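You operate a simulated robot arm through the tools that you are given. There is no shell and no other tool. Be economical: measure what you need, move in short steps, check, and stop when the job is done.

The job below is to be done with a simulated robot arm. You get a single attempt, and the scene is never put back.

## Task
Coat one good length at 5 metres a minute under the lamp.
Fine: LAMP to ON, both sliders to HALF, set the pace knob, then press GO once.

It is judged by the outcome, as a careful person would: the job done as asked, and still so three seconds after it is handed in. It fails if anything else is knocked over, pushed out of place, dropped, spilled or broken.

## Robot
A 7-joint arm with a two-finger parallel gripper on a trunk, on a base that drives. Base frame: it is fixed to the floor where the robot stands at the start and does not move with it; the origin is under the middle of the robot, x ahead of it, y to its left, z up. Units: mm, degrees, N and s.
With the tool pointing down near the work surface it reaches from about 100 to 660 mm from the robot's upright axis, wherever it stands. Its first joint turns from -166.0 to 166.0 degrees. Places, roughly: entry slider [400, 1100, 1200]; exit slider [700, 600, 1200]; green button on the drier control box [700, 300, 1300]; lamp selector of the drier [800, 0, 1200]; light plate [900, 200, 800]; pace knob [700, 200, 1300]. Payload 1.57 kg.
The TCP is the grasp point between the finger pads, 30 mm short of the fingertips. In the tool frame z runs along the fingers and y along their closing line. Largest opening 110 mm; finger width 24, thickness 12; the body of the gripper, 48 by 112 mm, starts 78 mm behind the TCP.
Orientation is told as [roll, pitch, yaw] about the base's x, y, z axes, in that order, counted from this pose: with the fingers straight down and closing along the base's y, the tool's x points along the base's -x, its y along +y and its z along -z.

## Interface
- The arm moves only by the tool step_arm. Its argument "commands" is a list of rows, each an object (a shift or turn left out is 0, a gripper value left out holds the last) with "delta_rot": the turn, a rotation vector about the base's x, y, z in degrees, a list of three; "slide": the shift along the base's x, y, z in m, a list of three; "grip": the finger opening in m, from 0 to 0.11. In form: [{"delta_rot": [wx, wy, wz], "slide": [tx, ty, tz], "grip": grip}, ...]. A call has 1 to 20 rows; each row shifts and turns the commanded pose from where the row before left it. Rows are played at 5 a second. More than 50 mm and 8.6 degrees between two rows, or a gripper value outside its range, and nothing of the call is played. Where a pose cannot be reached the arm comes as near as it can. A force on the tool above 40 N (or 10 N above the force at the start of the call, whichever is more), or a blocked arm, ends the call early, and 0.2 s more pass. The fingers move at their own pace (about 45 mm/s each) and stop on an object; they squeeze with about 30 N. The grip force told is the motor's: it shows also when the fingers shut on nothing. Time passes only in rows, and 0.2 s behind the last, so rows that do not move let the fingers close. The reply holds the time, the measured pose of the TCP, the force on the tool along the base axes, the opening and the grip force, in the units named above and with some noise, with the torque about the TCP (base axes, N m) and any sound that the robot's microphone picked up, and new pictures: "pictures" is both (left out), scene, wrist or none.
- Cameras (640 x 400 px; columns grow to the right, rows downward): "scene" is now at [19.3, 184.7, 1596.7]; the picture's right is [0.35, -0.94, 0.00], its down [-0.60, -0.22, -0.76] and it looks along [0.72, 0.27, -0.64] (base axes); focal length 252 px, centre (320, 200). "wrist" rides on the gripper at [70, 16, -141] in the tool frame; the picture's right is [-0.23, 0.97, 0.00], its down [-0.86, -0.20, -0.48] and it looks along [-0.47, -0.11, 0.88] (tool axes); focal length 222 px, centre (320, 200). There is no depth. A picture from a camera that has moved, and an enlarged one, comes with that camera's place and axes in the base frame and with its lens.
- slide_trunk(by): slides the trunk up (or, below 0, down) by that many mm; the arm and the scene camera ride with it, the base frame stays. It gives what a move gives, with no picture.
- drive_base(legs): drives the robot by 1 to 6 legs, each [ahead, turn to the left] in mm and degrees, along the robot's own axes; the way and the turn of a leg run together, so that a leg with both is an arc; at most 1500 mm and 180 degrees a leg. The arm and the cameras ride along, it lands a little off, and it stops where it bumps. It gives what a move gives, and a new picture of the scene camera.
- turn_head(pan, tilt): turns the head with the scene camera to pan (to the left, within 155 degrees either way) and tilt (down, from -29 to 69), counted from straight ahead of the robot. It gives what a move gives, and a new picture of the scene camera.
- zoom(camera, box): a new picture of the part [left, top, right, bottom] of that camera's present view, enlarged. It takes no simulated time.
- sign_off(): hands the job in; it is judged then, once.

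Work in short steps. Places have to be worked out from the pictures, the camera data and where the tool is seen: move nearer, look again, correct. Check each grasp and each placing, and mend what went wrong. You have 120 turns and 260 pictures in all, those below and enlarged ones among them. Open the gripper and draw the arm clear of the work before you hand the job in, unless the task says otherwise; then end with one line.

The tools are called as name(argument=value, ...) on one line, values as JSON. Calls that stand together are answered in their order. step_arm: Moves the arm, as the interface text tells. Its arguments: {"type":"object","properties":{"commands":{"type":"array"},"pictures":{"type":"string","enum":["both","scene","wrist","none"]}},"required":["commands"]} The other tools are called the same way: slide_trunk (by) slides the trunk up or down; drive_base (legs) drives the base; turn_head (pan, tilt) turns the head that bears the scene camera; zoom (camera, box) takes an enlarged picture of a part of a camera's view; sign_off () hands the job in.

At the start:

```text
clock: 0.0
ee_pos: [452.5, 219.4, 999.5]
tcp_rot: [0.0, 0.0, 0.0]
wrist_force: [-0.3, 0.2, 0.8]
moment: [-0.01, -0.05, 0.02]
width: 110.2
gripper_force: 0.0
trunk travel left (down, up): [-525.0, 65.0]
robot x, y, heading: [-2.4, 0.1, -0.1]
head pan, tilt: [20.4, 40.1]
```

scene: 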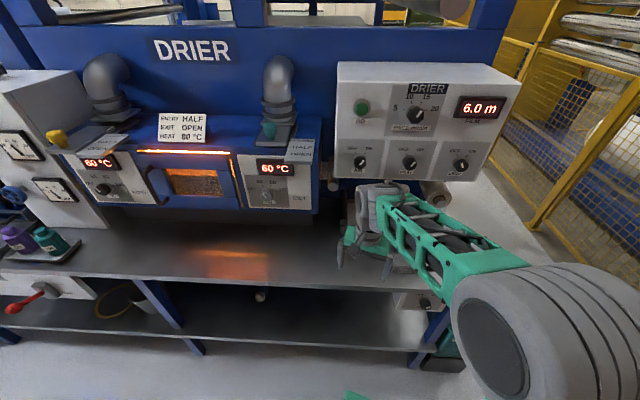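
wrist: 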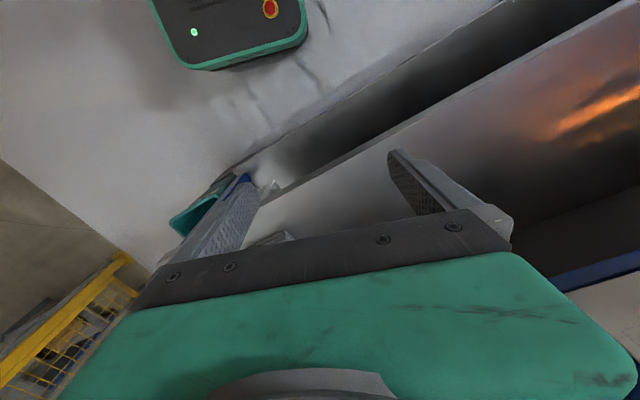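

I start by looking closer at the control box and the drier labels.

zoom(camera="scene", box=[330, 50, 530, 190])

zoom(camera="scene", box=[30, 90, 190, 220])

zoom(camera="scene", box=[180, 100, 340, 220])

```text
2.86 times, centred on (430, 120) of scene
camera zoom: at [19.3, 184.7, 1596.7], right [0.35, -0.94, 0.0], down [-0.6, -0.22, -0.76], along [0.72, 0.27, -0.64], focal length 721 px, centre (6, 429)
```

zoom: 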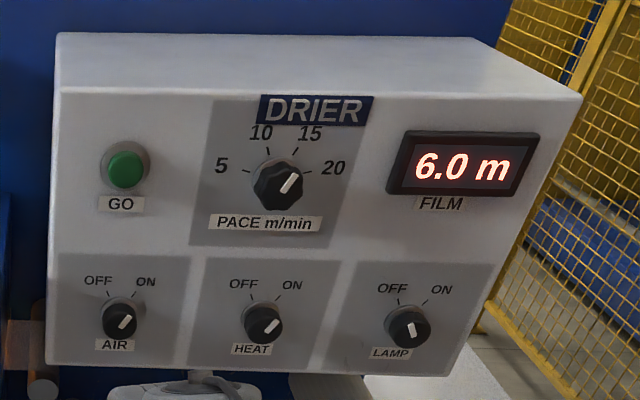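

```text
3.08 times, centred on (110, 155) of scene
camera zoom: at [19.3, 184.7, 1596.7], right [0.35, -0.94, 0.0], down [-0.6, -0.22, -0.76], along [0.72, 0.27, -0.64], focal length 777 px, centre (966, 338)
```

zoom: 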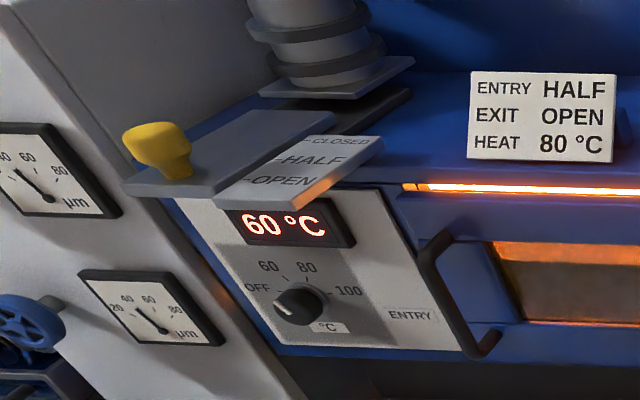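

```text
3.33 times, centred on (260, 160) of scene
camera zoom: at [19.3, 184.7, 1596.7], right [0.35, -0.94, 0.0], down [-0.6, -0.22, -0.76], along [0.72, 0.27, -0.64], focal length 842 px, centre (520, 333)
```

zoom: 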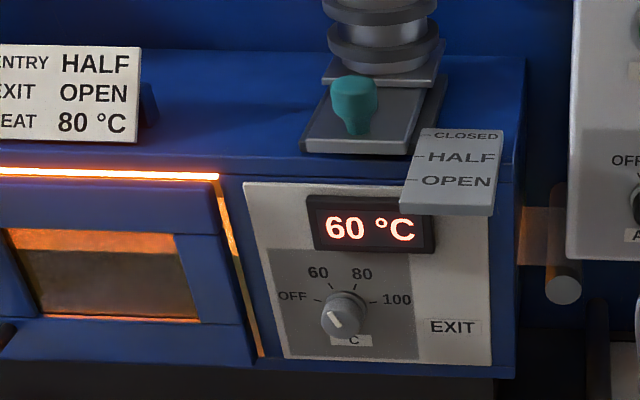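

The placard by the oven reads ENTRY HALF, EXIT OPEN, HEAT 80 °C, which doesn't match the request to set both sliders to HALF. I'll look around for other notices before touching anything.

turn_head(pan=60, tilt=25)

turn_head(pan=25, tilt=15)

turn_head(pan=-20, tilt=30)

```text
clock: 1.1
ee_pos: [452.6, 219.1, 999.7]
tcp_rot: [0.0, 0.1, 0.0]
wrist_force: [0.2, -0.9, -1.0]
moment: [-0.03, -0.03, -0.02]
width: 110.0
gripper_force: 0.0
trunk travel left (down, up): [-525.0, 65.0]
robot x, y, heading: [-0.4, -0.3, -0.0]
head pan, tilt: [60.0, 25.0]
camera scene: at [-14.2, 234.9, 1620.2], right [0.87, -0.5, 0.0], down [-0.21, -0.37, -0.91], along [0.45, 0.78, -0.42], focal length 252 px, centre (320, 200)
```

scene: 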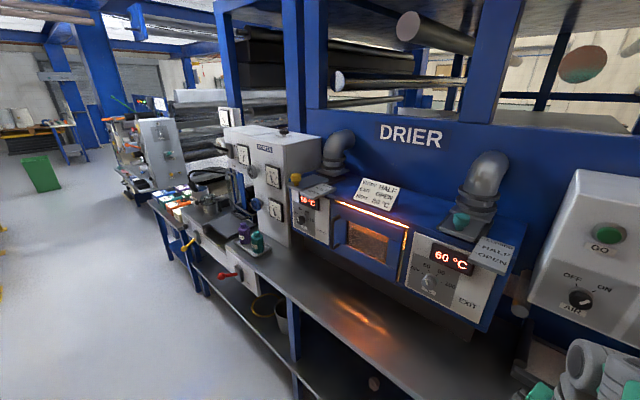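

```text
clock: 2.1
ee_pos: [453.2, 220.1, 999.0]
tcp_rot: [0.0, 0.0, 0.1]
wrist_force: [0.0, -0.1, -0.5]
moment: [0.01, -0.01, -0.02]
width: 110.0
gripper_force: 0.0
trunk travel left (down, up): [-525.0, 65.0]
robot x, y, heading: [0.5, 0.4, 0.0]
head pan, tilt: [25.0, 15.0]
camera scene: at [24.3, 194.7, 1636.5], right [0.42, -0.91, 0.0], down [-0.23, -0.11, -0.97], along [0.88, 0.41, -0.26], focal length 252 px, centre (320, 200)
```

scene: 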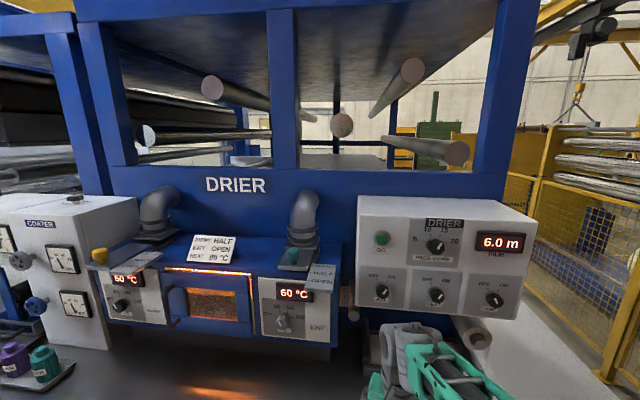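

```text
clock: 3.2
ee_pos: [452.0, 219.4, 999.9]
tcp_rot: [0.0, -0.1, -0.1]
wrist_force: [0.6, 0.9, 0.9]
moment: [-0.05, 0.0, 0.01]
width: 110.2
gripper_force: 0.0
trunk travel left (down, up): [-525.0, 65.0]
robot x, y, heading: [-3.7, -1.2, -0.1]
head pan, tilt: [-20.0, 30.0]
camera scene: at [24.7, 124.3, 1612.3], right [-0.34, -0.94, 0.0], down [-0.47, 0.17, -0.87], along [0.81, -0.3, -0.5], focal length 252 px, centre (320, 200)
```

scene: 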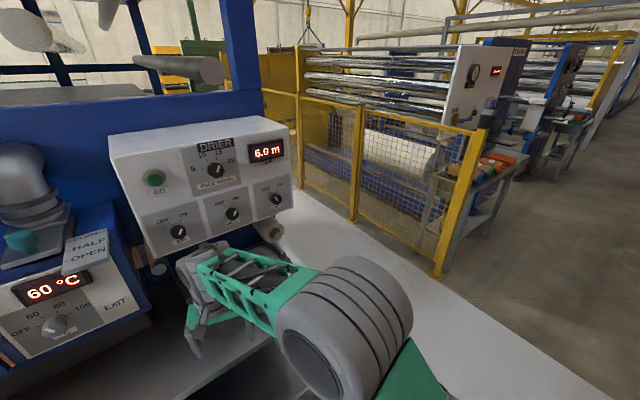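

I'll follow the request as you worded it, so both sliders go to HALF and the heat stays as it is. Next I check the floor and table clearance in front of the robot and the free space around it.

turn_head(pan=30, tilt=65)

turn_head(pan=75, tilt=50)

```text
clock: 4.4
ee_pos: [451.5, 218.8, 999.6]
tcp_rot: [0.0, 0.0, 0.0]
wrist_force: [0.3, 0.5, -0.3]
moment: [0.01, -0.02, 0.0]
width: 110.0
gripper_force: 0.1
trunk travel left (down, up): [-525.0, 65.0]
robot x, y, heading: [3.3, 2.6, 0.2]
head pan, tilt: [30.0, 65.0]
camera scene: at [-7.7, 185.4, 1564.7], right [0.5, -0.87, 0.0], down [-0.79, -0.45, -0.42], along [0.37, 0.21, -0.91], focal length 252 px, centre (320, 200)
```

scene: 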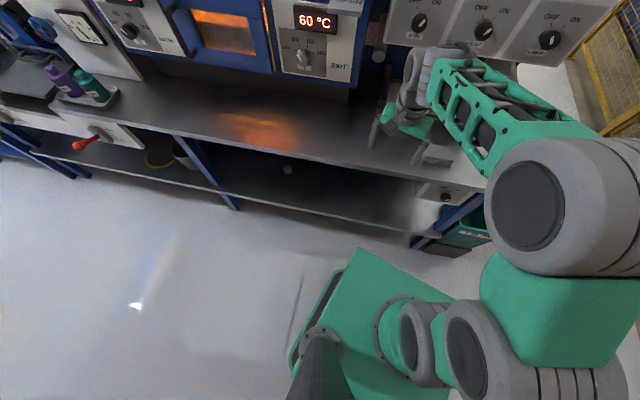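

```text
clock: 5.5
ee_pos: [451.0, 219.3, 999.9]
tcp_rot: [0.1, 0.0, 0.0]
wrist_force: [0.5, 0.2, 0.0]
moment: [0.01, 0.06, 0.05]
width: 110.2
gripper_force: 0.0
trunk travel left (down, up): [-525.0, 65.0]
robot x, y, heading: [-0.8, 0.0, -0.0]
head pan, tilt: [75.0, 50.0]
camera scene: at [-40.3, 229.5, 1582.7], right [0.97, -0.26, 0.0], down [-0.2, -0.74, -0.64], along [0.17, 0.62, -0.77], focal length 252 px, centre (320, 200)
```

scene: 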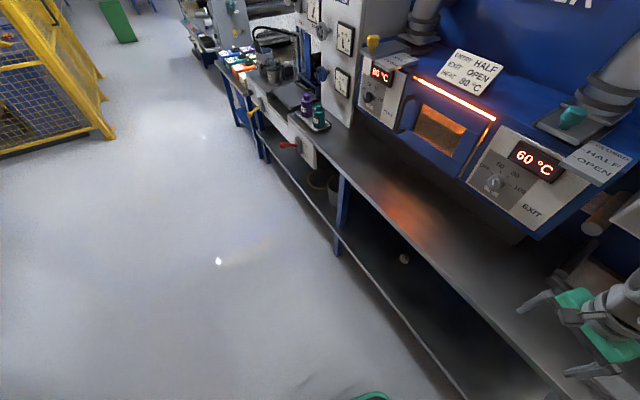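

The table edge runs about 17° off my y axis, and the chassis has roughly 100 to 150 mm of room. I'll turn to face the panel squarely and creep ahead a little.

drive_base(legs=[[0, 17], [60, 0]])

turn_head(pan=-5, tilt=25)

slide_trunk(by=60)

```text
clock: 7.4
ee_pos: [423.5, 360.5, 1000.3]
tcp_rot: [0.0, -0.1, 17.2]
wrist_force: [0.3, 0.1, -0.5]
moment: [0.02, 0.04, 0.04]
width: 109.9
gripper_force: 0.1
trunk travel left (down, up): [-525.0, 65.0]
robot x, y, heading: [57.2, 14.2, 17.1]
head pan, tilt: [75.0, 50.0]
camera scene: at [-48.1, 225.5, 1582.8], right [1.0, 0.04, 0.0], down [0.03, -0.77, -0.64], along [-0.03, 0.64, -0.77], focal length 252 px, centre (320, 200)
```

scene: 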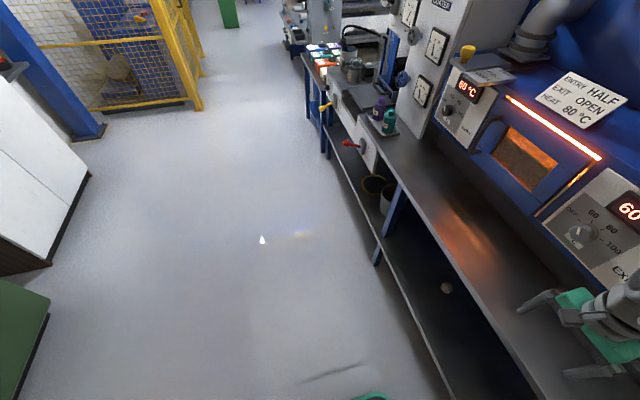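

```text
clock: 9.0
ee_pos: [424.1, 361.8, 999.5]
tcp_rot: [0.0, 0.0, 17.1]
wrist_force: [-1.0, -0.1, 0.5]
moment: [0.0, 0.0, -0.01]
width: 109.9
gripper_force: 0.1
trunk travel left (down, up): [-525.0, 65.0]
robot x, y, heading: [57.2, 19.2, 17.3]
head pan, tilt: [-5.0, 25.0]
camera scene: at [44.1, 167.9, 1620.2], right [0.21, -0.98, 0.0], down [-0.41, -0.09, -0.91], along [0.89, 0.19, -0.42], focal length 252 px, centre (320, 200)
```

scene: 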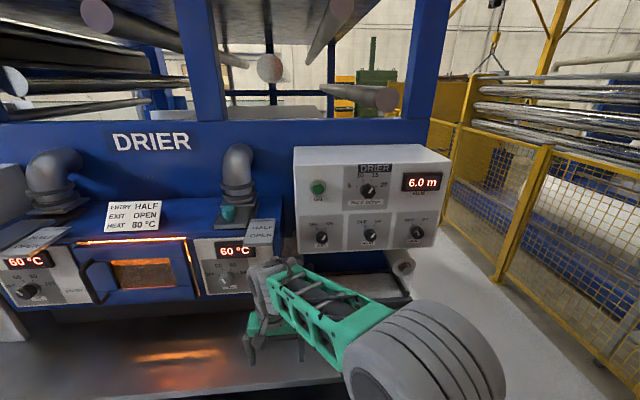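

```text
clock: 10.0
ee_pos: [424.1, 361.0, 1058.6]
tcp_rot: [0.0, 0.0, 17.3]
wrist_force: [-0.1, -0.1, 0.5]
moment: [-0.01, 0.0, -0.01]
width: 109.8
gripper_force: 0.1
trunk travel left (down, up): [-585.0, 5.0]
robot x, y, heading: [54.6, 15.0, 17.3]
head pan, tilt: [-5.0, 25.0]
```

The robot now faces the panel. I raise the arm and pitch the tool to horizontal while staying back from the panel.

step_arm(commands=[{"slide": [0, -0.02, 0.024], "delta_rot": [2.35, -7.65, 0]}, {"slide": [0, -0.02, 0.024], "delta_rot": [2.35, -7.65, 0]}, {"slide": [0, -0.02, 0.024], "delta_rot": [2.35, -7.65, 0]}, {"slide": [0, -0.02, 0.024], "delta_rot": [2.35, -7.65, 0]}, {"slide": [0, -0.02, 0.024], "delta_rot": [2.35, -7.65, 0]}, {"slide": [0, -0.02, 0.024], "delta_rot": [2.35, -7.65, 0]}, {"slide": [0, -0.02, 0.024], "delta_rot": [2.35, -7.65, 0]}, {"slide": [0, -0.02, 0.024], "delta_rot": [2.35, -7.65, 0]}, {"slide": [0, -0.02, 0.024], "delta_rot": [2.35, -7.65, 0]}, {"slide": [0, -0.02, 0.024], "delta_rot": [2.35, -7.65, 0]}])

```text
clock: 12.2
ee_pos: [422.1, 160.4, 1298.7]
tcp_rot: [-1.0, -80.1, 18.2]
wrist_force: [0.3, 1.2, 0.3]
moment: [-0.01, -0.01, 0.03]
width: 109.8
gripper_force: 0.1
trunk travel left (down, up): [-585.0, 5.0]
robot x, y, heading: [59.0, 22.8, 17.3]
head pan, tilt: [-5.0, 25.0]
camera scene: at [44.3, 167.3, 1680.4], right [0.21, -0.98, 0.0], down [-0.41, -0.09, -0.91], along [0.89, 0.19, -0.42], focal length 252 px, centre (320, 200)
camera wrist: at [273.5, 131.4, 1255.7], right [-0.25, 0.94, 0.22], down [-0.25, -0.28, 0.93], along [0.93, 0.17, 0.31], focal length 222 px, centre (320, 200)
```

scene: 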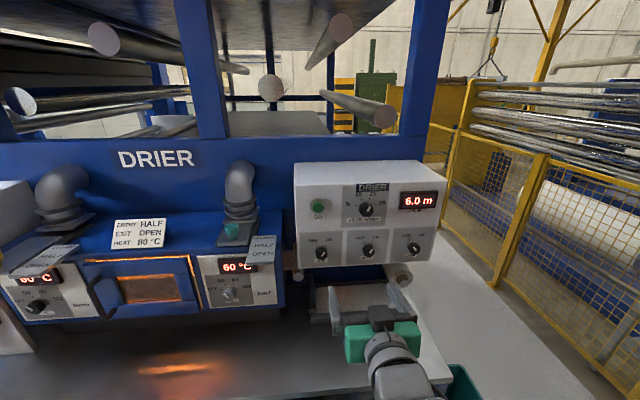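
wrist: 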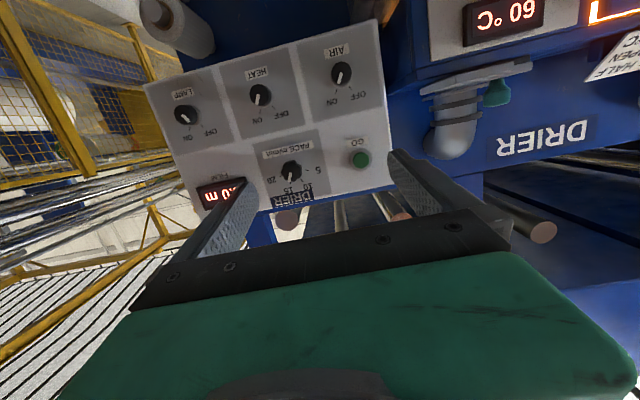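

Triangulating from both cameras puts LAMP at about (801, 3, 1171), PACE at (748, 171, 1331) and GO at (720, 318, 1344). The panel faces yaw 16° and is nearly vertical. I move in front of LAMP with the tool levelled.

step_arm(commands=[{"slide": [0.028, -0.025, -0.016], "delta_rot": [0.3, -1.0, -0.25]}, {"slide": [0.028, -0.025, -0.016], "delta_rot": [0.3, -1.0, -0.25]}, {"slide": [0.028, -0.025, -0.016], "delta_rot": [0.3, -1.0, -0.25]}, {"slide": [0.028, -0.025, -0.016], "delta_rot": [0.3, -1.0, -0.25]}, {"slide": [0.028, -0.025, -0.016], "delta_rot": [0.3, -1.0, -0.25]}, {"slide": [0.028, -0.025, -0.016], "delta_rot": [0.3, -1.0, -0.25]}, {"slide": [0.028, -0.025, -0.016], "delta_rot": [0.3, -1.0, -0.25]}, {"slide": [0.028, -0.025, -0.016], "delta_rot": [0.3, -1.0, -0.25]}])

```text
clock: 12.7
ee_pos: [292.0, 355.6, 1286.6]
tcp_rot: [-19.5, -82.0, 80.7]
wrist_force: [0.4, -0.7, -0.2]
moment: [0.0, 0.01, -0.02]
width: 110.4
gripper_force: 0.1
out of reach, approached as far as the arm can: row 1
trunk travel left (down, up): [-585.0, 5.0]
robot x, y, heading: [57.2, 13.2, 17.4]
head pan, tilt: [-5.0, 25.0]
stopped in row 2: the arm was blocked; the commanded pose is now the measured one
camera scene: at [43.1, 166.8, 1681.2], right [0.21, -0.98, 0.0], down [-0.41, -0.09, -0.91], along [0.89, 0.19, -0.42], focal length 252 px, centre (320, 200)
camera wrist: at [207.5, 230.2, 1236.9], right [-0.85, 0.5, 0.18], down [-0.04, -0.4, 0.92], along [0.53, 0.77, 0.35], focal length 222 px, centre (320, 200)
```

scene: 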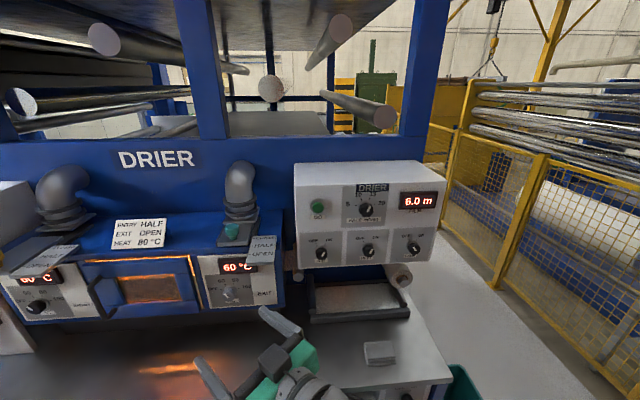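
wrist: 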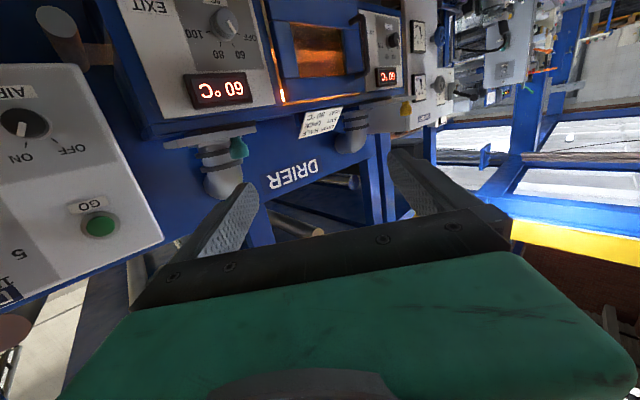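

The arm hit a joint limit, being folded too close to the robot. I turn the tool back in small rows while extending outward, and watch whether it follows.

step_arm(commands=[{"slide": [0.03, 0, -0.01], "delta_rot": [0, 0, -7]}, {"slide": [0.03, 0, -0.01], "delta_rot": [0, 0, -7]}, {"slide": [0.03, -0.02, -0.01], "delta_rot": [0, 0, -7]}, {"slide": [0.03, -0.03, -0.01], "delta_rot": [0, 0, -7]}])

```text
clock: 13.7
ee_pos: [413.6, 305.9, 1245.9]
tcp_rot: [-18.9, -82.0, 51.8]
wrist_force: [-0.8, -1.0, -0.1]
moment: [-0.02, -0.01, -0.02]
width: 110.0
gripper_force: 0.1
trunk travel left (down, up): [-585.0, 5.0]
robot x, y, heading: [57.4, 17.9, 17.2]
head pan, tilt: [-5.0, 25.0]
camera scene: at [44.0, 167.7, 1680.3], right [0.21, -0.98, 0.0], down [-0.41, -0.09, -0.91], along [0.89, 0.19, -0.42], focal length 252 px, centre (320, 200)
camera wrist: at [281.0, 235.5, 1194.4], right [-0.51, 0.84, 0.18], down [-0.22, -0.33, 0.92], along [0.83, 0.43, 0.35], focal length 222 px, centre (320, 200)
```

scene: 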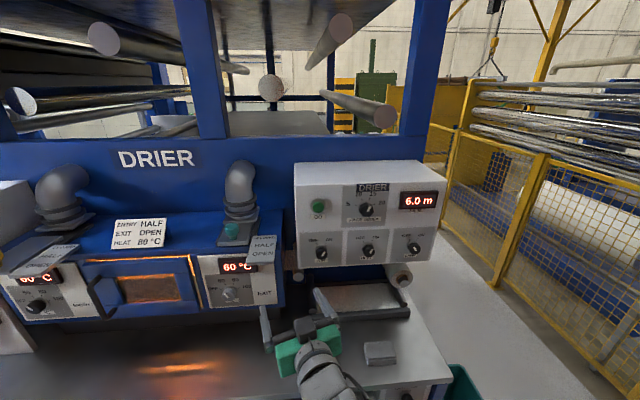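
wrist: 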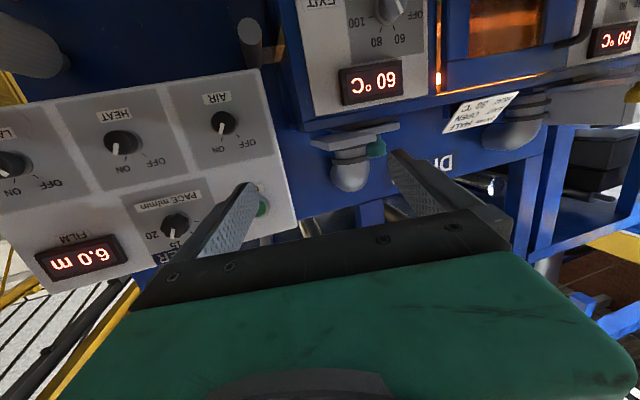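

That works once the arm is extended. I continue to a spot in front of LAMP.

step_arm(commands=[{"slide": [0.025, -0.034, -0.006], "delta_rot": [0.25, -0.77, -1.9]}, {"slide": [0.025, -0.034, -0.006], "delta_rot": [0.25, -0.77, -1.9]}, {"slide": [0.025, -0.034, -0.006], "delta_rot": [0.25, -0.77, -1.9]}, {"slide": [0.025, -0.034, -0.006], "delta_rot": [0.25, -0.77, -1.9]}, {"slide": [0.025, -0.034, -0.006], "delta_rot": [0.25, -0.77, -1.9]}, {"slide": [0.025, -0.034, -0.006], "delta_rot": [0.25, -0.77, -1.9]}, {"slide": [0.025, -0.034, -0.006], "delta_rot": [0.25, -0.77, -1.9]}, {"slide": [0.025, -0.034, -0.006], "delta_rot": [0.25, -0.77, -1.9]}, {"slide": [0.025, -0.034, -0.006], "delta_rot": [0.25, -0.77, -1.9]}])

```text
clock: 14.4
ee_pos: [363.7, 356.1, 1215.0]
tcp_rot: [-21.7, -81.4, 73.0]
wrist_force: [1.0, -0.5, 0.4]
moment: [-0.02, -0.02, 0.01]
width: 109.8
gripper_force: 0.0
trunk travel left (down, up): [-585.0, 5.0]
robot x, y, heading: [57.6, 14.6, 17.3]
head pan, tilt: [-5.0, 25.0]
stopped in row 3: the arm was blocked; the commanded pose is now the measured one
camera scene: at [44.1, 167.5, 1679.2], right [0.21, -0.98, 0.0], down [-0.41, -0.09, -0.91], along [0.89, 0.19, -0.42], focal length 252 px, centre (320, 200)
camera wrist: at [259.3, 246.5, 1166.6], right [-0.75, 0.64, 0.17], down [-0.1, -0.37, 0.92], along [0.65, 0.68, 0.34], focal length 222 px, centre (320, 200)
```

scene: 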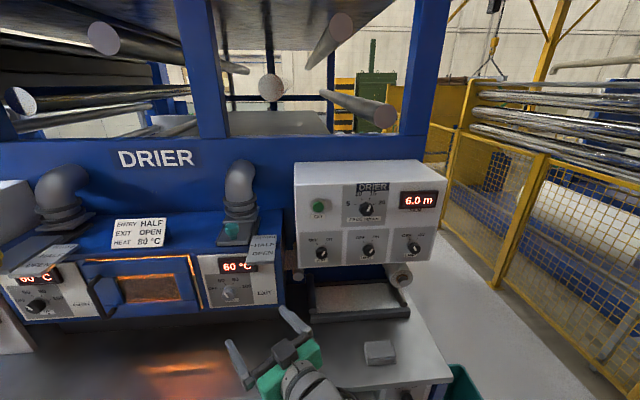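
wrist: 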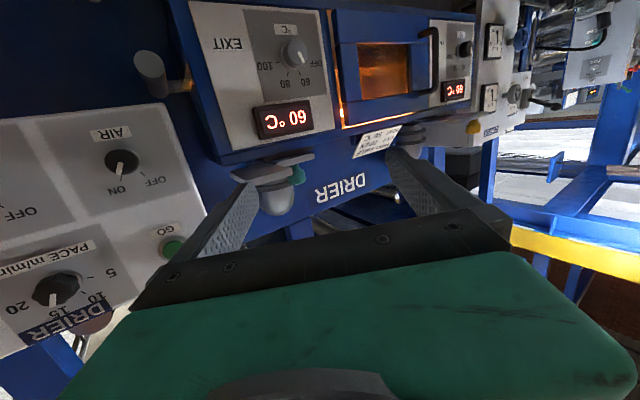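

The arm strays left when asked to sweep right while it is still folded. I try extending outward first with only a gentle turn.

step_arm(commands=[{"slide": [0.03, 0, 0], "delta_rot": [0, 0, -6]}, {"slide": [0.03, 0, 0], "delta_rot": [0, 0, -6]}, {"slide": [0.035, 0, 0], "delta_rot": [0, 0, -6]}, {"slide": [0.035, 0, 0], "delta_rot": [0, 0, -6]}, {"slide": [0.035, 0, 0], "delta_rot": [0, 0, -4]}, {"slide": [0.035, 0, 0], "delta_rot": [0, 0, -4]}], pictures="none")

```text
clock: 15.8
ee_pos: [566.6, 356.0, 1220.0]
tcp_rot: [-23.2, -81.8, 42.2]
wrist_force: [-0.4, 0.1, 0.9]
moment: [0.0, 0.02, -0.02]
width: 110.1
gripper_force: 0.1
trunk travel left (down, up): [-585.0, 5.0]
robot x, y, heading: [54.9, 15.9, 17.2]
head pan, tilt: [-5.0, 25.0]
```

Extended now. I sweep right slowly without changing orientation.

step_arm(commands=[{"slide": [0.006, -0.03, 0]}, {"slide": [0.006, -0.03, 0]}, {"slide": [0.006, -0.03, 0]}, {"slide": [0.006, -0.03, 0]}], pictures="scene")

```text
clock: 16.8
ee_pos: [587.1, 234.5, 1221.9]
tcp_rot: [-23.2, -81.9, 42.3]
wrist_force: [0.2, 0.5, -0.4]
moment: [-0.01, 0.03, 0.02]
width: 109.9
gripper_force: 0.1
trunk travel left (down, up): [-585.0, 5.0]
robot x, y, heading: [59.9, 16.0, 17.3]
head pan, tilt: [-5.0, 25.0]
camera scene: at [44.0, 167.3, 1680.3], right [0.21, -0.98, 0.0], down [-0.41, -0.09, -0.91], along [0.89, 0.19, -0.42], focal length 252 px, centre (320, 200)
```

scene: 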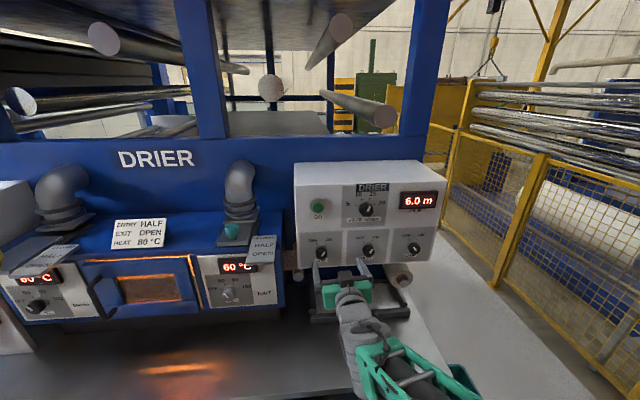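

It follows. Continuing right toward LAMP.

step_arm(commands=[{"slide": [0.006, -0.03, -0.005]}, {"slide": [0.006, -0.03, -0.005]}, {"slide": [0.006, -0.03, -0.005]}, {"slide": [0.006, -0.03, -0.005]}, {"slide": [0.006, -0.03, -0.005]}, {"slide": [0.006, -0.03, -0.005]}, {"slide": [0.006, -0.03, -0.005]}, {"slide": [0.006, -0.03, -0.005]}])

```text
clock: 18.6
ee_pos: [634.7, -6.2, 1181.9]
tcp_rot: [-23.5, -81.9, 42.4]
wrist_force: [0.3, 0.5, -0.7]
moment: [0.0, -0.04, -0.02]
width: 110.1
gripper_force: 0.1
trunk travel left (down, up): [-585.0, 5.0]
robot x, y, heading: [57.7, 19.5, 17.2]
head pan, tilt: [-5.0, 25.0]
camera scene: at [44.3, 167.1, 1680.3], right [0.21, -0.98, 0.0], down [-0.41, -0.09, -0.91], along [0.89, 0.19, -0.42], focal length 252 px, centre (320, 200)
camera wrist: at [490.0, -43.6, 1130.7], right [-0.3, 0.94, 0.17], down [-0.29, -0.26, 0.92], along [0.91, 0.22, 0.35], focal length 222 px, centre (320, 200)
```

scene: 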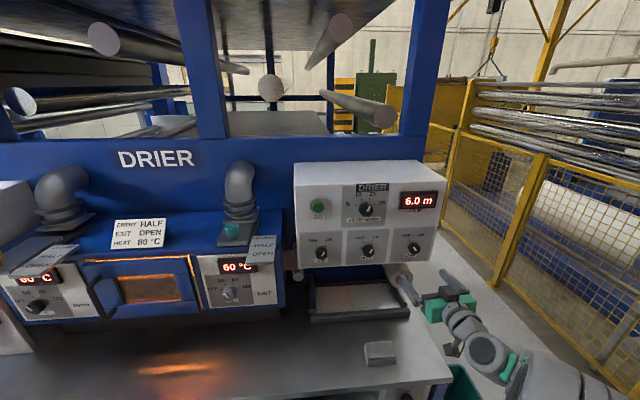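
wrist: 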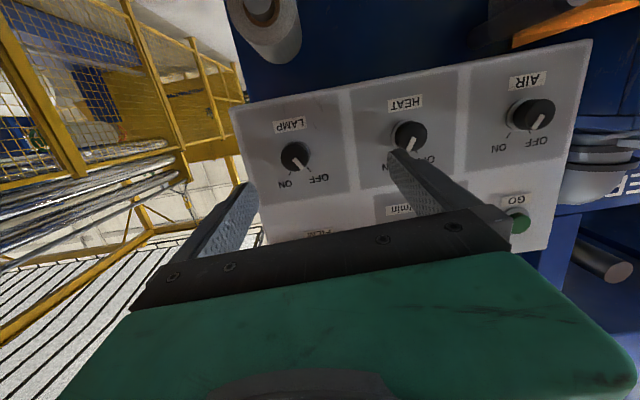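

The wrist view confirms LAMP near (801, 5, 1173), with the pointer at OFF. I level the tool and advance to about 45 mm short of the knob.

step_arm(commands=[{"slide": [0.023, -0.002, -0.003], "delta_rot": [0.5, -1.7, -0.6]}, {"slide": [0.023, -0.002, -0.003], "delta_rot": [0.5, -1.7, -0.6]}, {"slide": [0.023, -0.002, -0.002], "delta_rot": [0.5, -1.7, -0.6], "grip": 0.08}, {"slide": [0.023, -0.002, -0.002], "delta_rot": [0.5, -1.7, -0.6]}])

```text
clock: 19.6
ee_pos: [728.7, -14.5, 1171.3]
tcp_rot: [-84.4, -86.6, 100.9]
wrist_force: [0.3, -0.3, -0.1]
moment: [-0.01, 0.02, 0.0]
width: 80.1
gripper_force: 0.1
trunk travel left (down, up): [-585.0, 5.0]
robot x, y, heading: [60.5, 18.3, 17.3]
head pan, tilt: [-5.0, 25.0]
camera scene: at [44.6, 167.4, 1680.3], right [0.21, -0.98, 0.0], down [-0.41, -0.09, -0.91], along [0.89, 0.19, -0.42], focal length 252 px, centre (320, 200)
camera wrist: at [589.6, -43.8, 1102.2], right [-0.28, 0.95, 0.17], down [-0.41, -0.28, 0.87], along [0.87, 0.17, 0.47], focal length 222 px, centre (320, 200)
```

scene: 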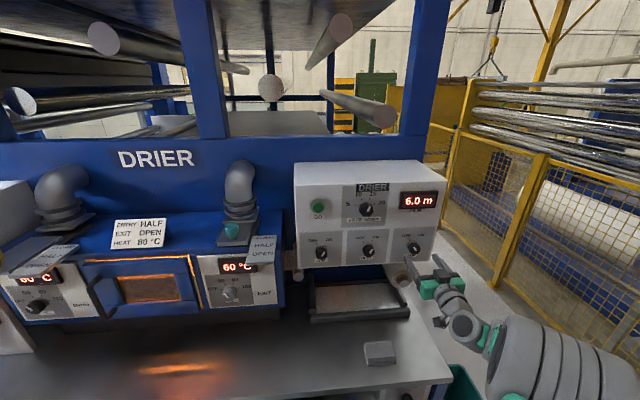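
wrist: 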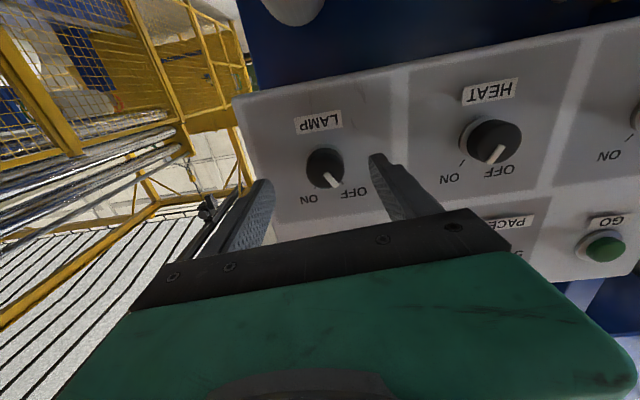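

The knob is nearly centred between the fingertips, about 6 mm high. I correct that and advance about 38 mm.

step_arm(commands=[{"slide": [0.0, 0.002, 0.006]}, {"slide": [0.012, 0.0035, 0]}, {"slide": [0.012, 0.0035, 0]}, {"slide": [0.012, 0.0035, 0]}], pictures="wrist")

zoom(camera="wrist", box=[220, 100, 440, 240])

```text
clock: 20.6
ee_pos: [763.4, 0.0, 1177.8]
tcp_rot: [-85.0, -86.8, 101.4]
wrist_force: [0.2, 0.0, 0.1]
moment: [0.0, 0.02, 0.0]
width: 80.0
gripper_force: 0.0
trunk travel left (down, up): [-585.0, 5.0]
robot x, y, heading: [59.2, 16.5, 17.3]
head pan, tilt: [-5.0, 25.0]
camera wrist: at [624.5, -30.1, 1108.5], right [-0.28, 0.95, 0.17], down [-0.41, -0.28, 0.87], along [0.87, 0.17, 0.47], focal length 222 px, centre (320, 200)
```

wrist: 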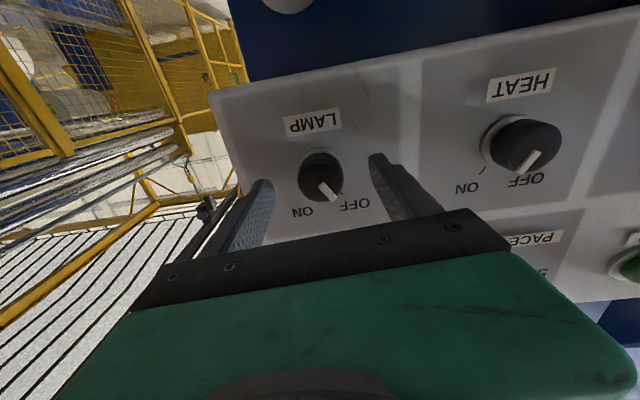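

```text
2.86 times, centred on (330, 170) of wrist
camera zoom: at [624.5, -30.1, 1108.5], right [-0.28, 0.95, 0.17], down [-0.41, -0.28, 0.87], along [0.87, 0.17, 0.47], focal length 635 px, centre (291, 286)
```

zoom: 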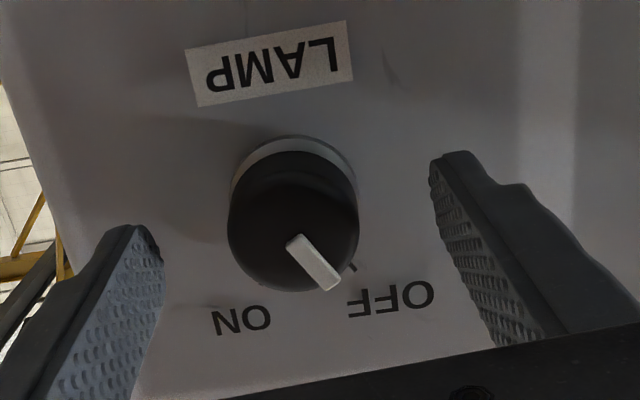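

The knob sits centrally between the tips. I advance 15 mm more, watching the force, then close.

step_arm(commands=[{"slide": [0.007, 0.002, 0]}, {"slide": [0.0075, 0.002, 0]}, {"grip": 0.03}, {"grip": 0.03}, {"grip": 0.03}, {"grip": 0.03}], pictures="wrist")

zoom(camera="wrist", box=[220, 100, 440, 240])

```text
clock: 22.0
ee_pos: [778.3, 3.2, 1176.2]
tcp_rot: [-84.2, -86.5, 100.7]
wrist_force: [0.4, 2.1, -1.0]
moment: [0.01, 0.01, 0.67]
width: 37.8
gripper_force: 26.9
trunk travel left (down, up): [-585.0, 5.0]
robot x, y, heading: [53.9, 19.5, 17.1]
head pan, tilt: [-5.0, 25.0]
camera wrist: at [639.1, -25.2, 1108.1], right [-0.28, 0.95, 0.17], down [-0.41, -0.28, 0.87], along [0.87, 0.17, 0.47], focal length 222 px, centre (320, 200)
```

wrist: 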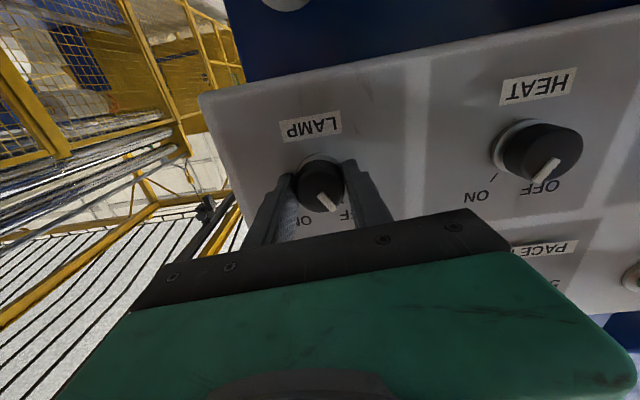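

```text
2.86 times, centred on (330, 170) of wrist
camera zoom: at [639.1, -25.2, 1108.1], right [-0.28, 0.95, 0.17], down [-0.41, -0.28, 0.87], along [0.87, 0.17, 0.47], focal length 635 px, centre (291, 286)
```

zoom: 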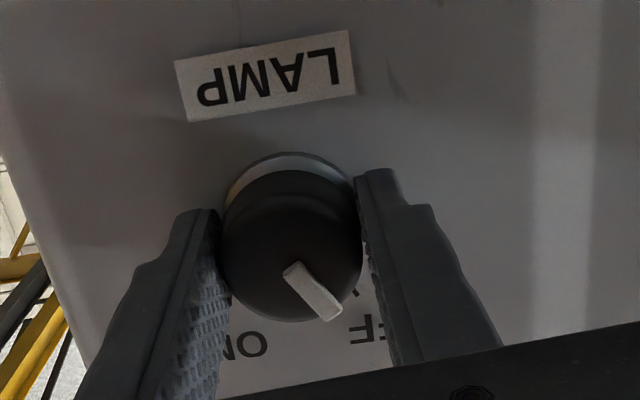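

The knob is gripped (38 mm wide). I turn it clockwise about the panel normal in steps.

step_arm(commands=[{"delta_rot": [7.2, 2.13, 0]}, {"delta_rot": [7.2, 2.13, 0]}, {"delta_rot": [7.2, 2.13, 0]}, {"delta_rot": [7.2, 2.13, 0]}, {"delta_rot": [7.2, 2.13, 0]}], pictures="scene")

zoom(camera="wrist", box=[220, 100, 440, 240])

```text
clock: 23.2
ee_pos: [778.9, 4.1, 1177.7]
tcp_rot: [89.4, -55.7, -72.8]
wrist_force: [-2.3, 5.0, -4.2]
moment: [-0.11, 0.31, 1.38]
width: 37.7
gripper_force: 43.9
trunk travel left (down, up): [-585.0, 5.0]
robot x, y, heading: [56.6, 16.4, 17.2]
head pan, tilt: [-5.0, 25.0]
camera scene: at [44.1, 168.4, 1680.2], right [0.21, -0.98, 0.0], down [-0.41, -0.09, -0.91], along [0.89, 0.19, -0.42], focal length 252 px, centre (320, 200)
```

scene: 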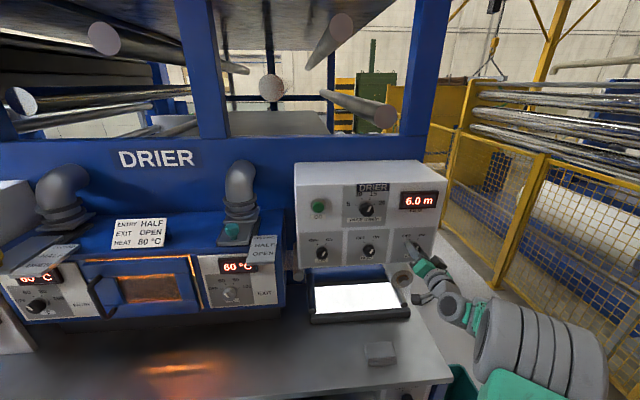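

```text
2.86 times, centred on (330, 170) of wrist
camera zoom: at [627.7, 13.2, 1130.3], right [-0.19, 0.65, 0.74], down [-0.27, -0.76, 0.6], along [0.94, -0.09, 0.32], focal length 635 px, centre (291, 286)
```

zoom: 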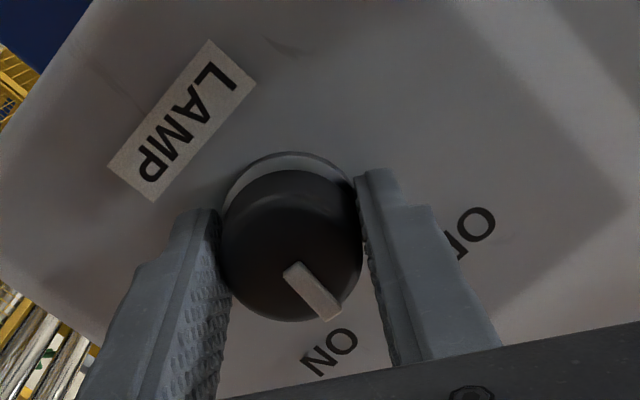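

The light plate is lit. The pointer still looks slightly short of the ON mark, so I turn a bit more and check the torque for an end stop.

step_arm(commands=[{"delta_rot": [7.2, 2.13, 0]}, {"delta_rot": [7.2, 2.13, 0]}], pictures="none")

zoom(camera="wrist", box=[220, 100, 440, 240])

```text
clock: 23.8
ee_pos: [778.5, 3.5, 1177.1]
tcp_rot: [89.6, -40.7, -73.1]
wrist_force: [-4.3, 6.0, -6.8]
moment: [-0.04, -0.06, 1.41]
width: 37.7
gripper_force: 44.1
trunk travel left (down, up): [-585.0, 5.0]
robot x, y, heading: [54.6, 19.6, 17.3]
head pan, tilt: [-5.0, 25.0]
```

```text
2.86 times, centred on (330, 170) of wrist
camera zoom: at [624.6, 23.4, 1145.4], right [-0.13, 0.44, 0.89], down [-0.23, -0.88, 0.41], along [0.96, -0.15, 0.22], focal length 635 px, centre (291, 286)
```

zoom: 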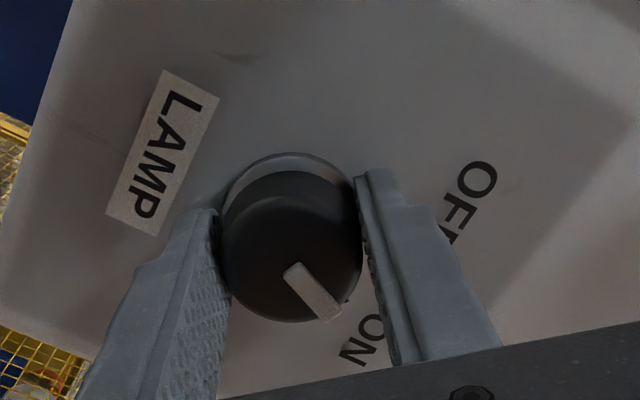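

The ON tick is nearly at the pointer. I turn 6° more, then open, retreat and look.

step_arm(commands=[{"delta_rot": [5.8, 1.7, 0]}, {"grip": 0.08}, {"grip": 0.08}, {"grip": 0.08}, {"slide": [-0.03, -0.009, 0]}, {"slide": [-0.03, -0.009, 0]}, {"slide": [-0.03, -0.009, 0]}], pictures="both")

zoom(camera="wrist", box=[180, 60, 460, 240])

zoom(camera="scene", box=[290, 170, 450, 270])

```text
clock: 25.4
ee_pos: [688.4, -24.7, 1177.6]
tcp_rot: [89.7, -34.7, -73.1]
wrist_force: [0.0, 1.0, -1.0]
moment: [-0.03, -0.03, 0.02]
width: 80.0
gripper_force: 0.1
trunk travel left (down, up): [-585.0, 5.0]
robot x, y, heading: [58.6, 13.4, 17.1]
head pan, tilt: [-5.0, 25.0]
camera scene: at [43.8, 167.7, 1680.3], right [0.21, -0.98, 0.0], down [-0.41, -0.09, -0.91], along [0.89, 0.19, -0.42], focal length 252 px, centre (320, 200)
camera wrist: at [533.5, -2.2, 1152.8], right [-0.1, 0.35, 0.93], down [-0.22, -0.92, 0.33], along [0.97, -0.17, 0.17], focal length 222 px, centre (320, 200)
```

scene: 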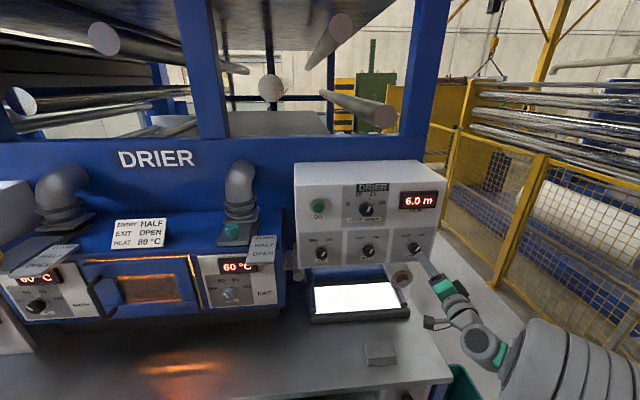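
wrist: 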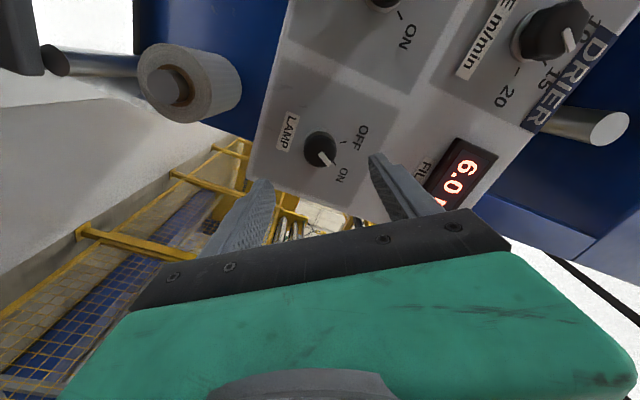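

```text
2.22 times, centred on (320, 150) of wrist
camera zoom: at [533.5, -2.2, 1152.8], right [-0.1, 0.35, 0.93], down [-0.22, -0.92, 0.33], along [0.97, -0.17, 0.17], focal length 494 px, centre (320, 311)
```

zoom: 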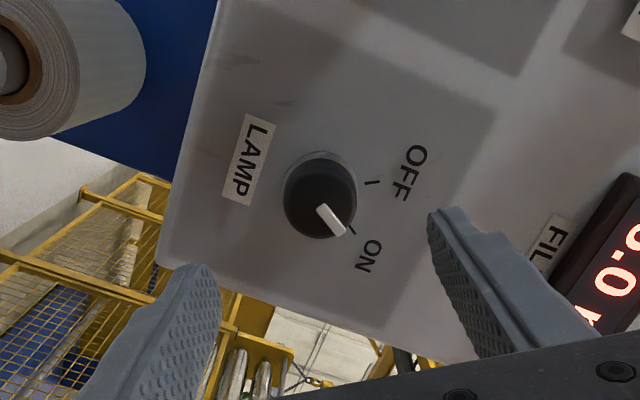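

```text
4.00 times, centred on (370, 220) of scene
camera zoom: at [43.8, 167.7, 1680.3], right [0.21, -0.98, 0.0], down [-0.41, -0.09, -0.91], along [0.89, 0.19, -0.42], focal length 1010 px, centre (120, 120)
```

zoom: 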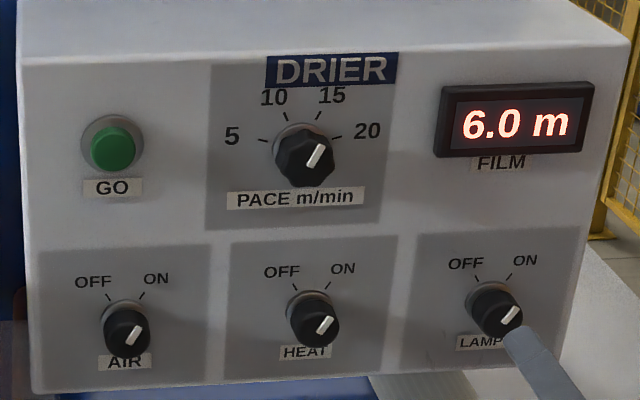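

LAMP is ON, with its pointer like AIR and HEAT and the plate lit. PACE points at about 15. I keep this wrist roll, which leaves room to turn counter-clockwise, and move in front of PACE.

step_arm(commands=[{"slide": [-0.004, 0.029, 0.0257]}, {"slide": [-0.004, 0.029, 0.0257]}, {"slide": [-0.004, 0.029, 0.0257]}, {"slide": [0, 0.029, 0.0257]}, {"slide": [0, 0.029, 0.0257]}, {"slide": [0, 0.029, 0.0257]}])

```text
clock: 26.8
ee_pos: [676.4, 150.4, 1330.5]
tcp_rot: [89.8, -34.7, -73.2]
wrist_force: [0.1, -0.5, -0.6]
moment: [-0.01, 0.0, 0.01]
width: 79.8
gripper_force: 0.1
trunk travel left (down, up): [-585.0, 5.0]
robot x, y, heading: [56.3, 18.3, 17.6]
head pan, tilt: [-5.0, 25.0]
camera scene: at [43.8, 168.0, 1680.2], right [0.21, -0.98, 0.0], down [-0.41, -0.09, -0.91], along [0.89, 0.19, -0.42], focal length 252 px, centre (320, 200)
camera wrist: at [522.5, 173.6, 1306.5], right [-0.1, 0.35, 0.93], down [-0.22, -0.92, 0.32], along [0.97, -0.17, 0.17], focal length 222 px, centre (320, 200)
```

scene: 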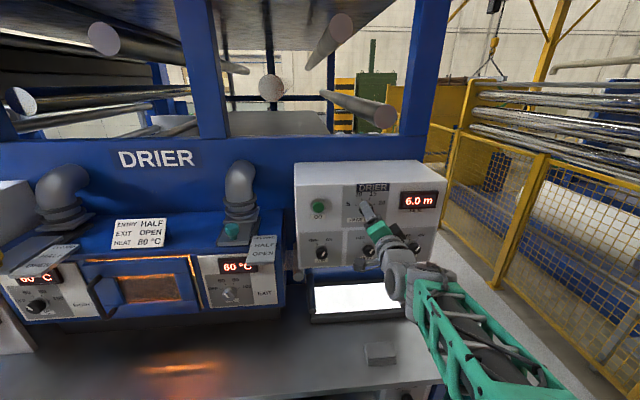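
wrist: 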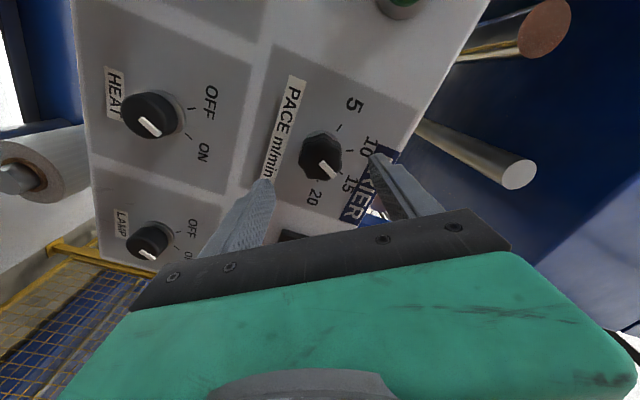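

PACE is well centred, about 3 mm off in y. I advance around the knob, looking before closing.

step_arm(commands=[{"slide": [0.0, 0.003, 0]}, {"slide": [0.0125, 0.00375, 0]}, {"slide": [0.0125, 0.00375, 0]}, {"slide": [0.0125, 0.00375, 0]}, {"slide": [0.0125, 0.00375, 0]}], pictures="none")

zoom(camera="wrist", box=[200, 80, 440, 240])

```text
clock: 28.0
ee_pos: [726.7, 169.1, 1332.3]
tcp_rot: [89.7, -34.7, -73.2]
wrist_force: [0.5, 0.4, -0.7]
moment: [0.03, -0.05, 0.02]
width: 79.9
gripper_force: 0.1
trunk travel left (down, up): [-585.0, 5.0]
robot x, y, heading: [57.0, 11.3, 17.4]
head pan, tilt: [-5.0, 25.0]
```

```text
2.50 times, centred on (320, 160) of wrist
camera zoom: at [572.0, 191.5, 1306.9], right [-0.1, 0.35, 0.93], down [-0.22, -0.92, 0.32], along [0.97, -0.17, 0.17], focal length 555 px, centre (320, 300)
```

zoom: 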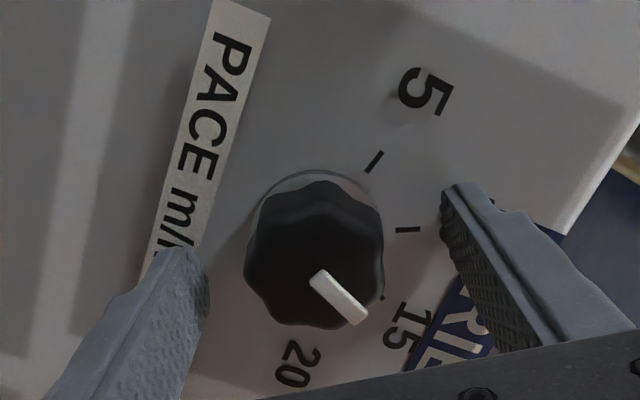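

The pointer is at 15 and the ticks are about 48° apart, so 5 is roughly 97° counter-clockwise. I grip and start turning.

step_arm(commands=[{"grip": 0.03}, {"grip": 0.03}, {"grip": 0.03}, {"grip": 0.03}, {"delta_rot": [-7.2, -2.13, 0]}, {"delta_rot": [-7.2, -2.13, 0]}, {"delta_rot": [-7.2, -2.13, 0]}, {"delta_rot": [-7.2, -2.13, 0]}, {"delta_rot": [-7.2, -2.13, 0]}, {"delta_rot": [-7.2, -2.13, 0]}], pictures="none")

zoom(camera="wrist", box=[200, 80, 440, 240])

```text
clock: 30.2
ee_pos: [725.8, 169.6, 1332.3]
tcp_rot: [88.8, -79.9, -72.3]
wrist_force: [0.2, 5.2, 3.5]
moment: [0.31, -0.97, 0.94]
width: 41.3
gripper_force: 44.8
trunk travel left (down, up): [-585.0, 5.0]
robot x, y, heading: [55.6, 15.2, 17.4]
head pan, tilt: [-5.0, 25.0]
```

```text
2.50 times, centred on (320, 160) of wrist
camera zoom: at [582.1, 156.2, 1268.5], right [-0.26, 0.88, 0.39], down [-0.36, -0.47, 0.81], along [0.9, 0.07, 0.44], focal length 555 px, centre (320, 300)
```

zoom: 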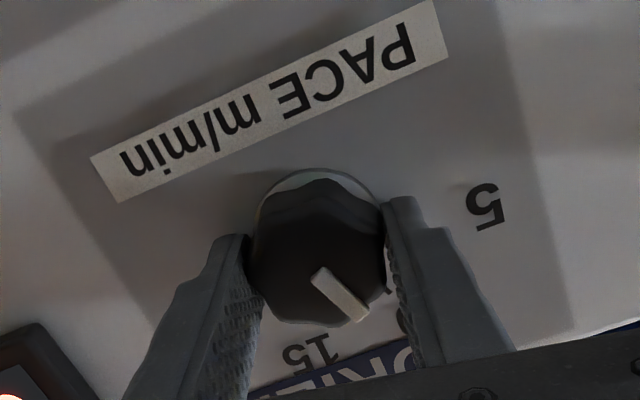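

The pointer has followed to about 10. I continue 52° more.

step_arm(commands=[{"delta_rot": [-7.2, -2.13, 0]}, {"delta_rot": [-7.2, -2.13, 0]}, {"delta_rot": [-7.2, -2.13, 0]}, {"delta_rot": [-7.2, -2.13, 0]}, {"delta_rot": [-7.2, -2.13, 0]}, {"delta_rot": [-7.2, -2.13, 0]}], pictures="none")

zoom(camera="wrist", box=[200, 80, 440, 240])

```text
clock: 31.6
ee_pos: [724.4, 172.2, 1331.5]
tcp_rot: [-89.6, -55.0, 106.1]
wrist_force: [-2.7, 17.4, 7.5]
moment: [0.07, -0.13, 1.21]
width: 41.5
gripper_force: 45.2
trunk travel left (down, up): [-585.0, 5.0]
robot x, y, heading: [53.0, 20.9, 17.3]
head pan, tilt: [-5.0, 25.0]
```

```text
2.50 times, centred on (320, 160) of wrist
camera zoom: at [596.9, 106.1, 1267.4], right [-0.26, 0.89, -0.37], down [-0.55, 0.18, 0.82], along [0.79, 0.42, 0.44], focal length 555 px, centre (320, 300)
```

zoom: 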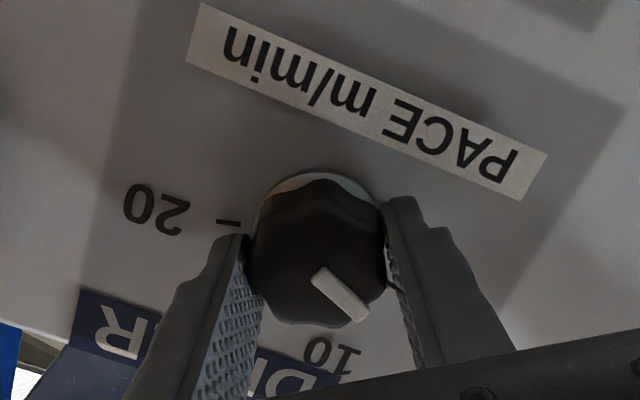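

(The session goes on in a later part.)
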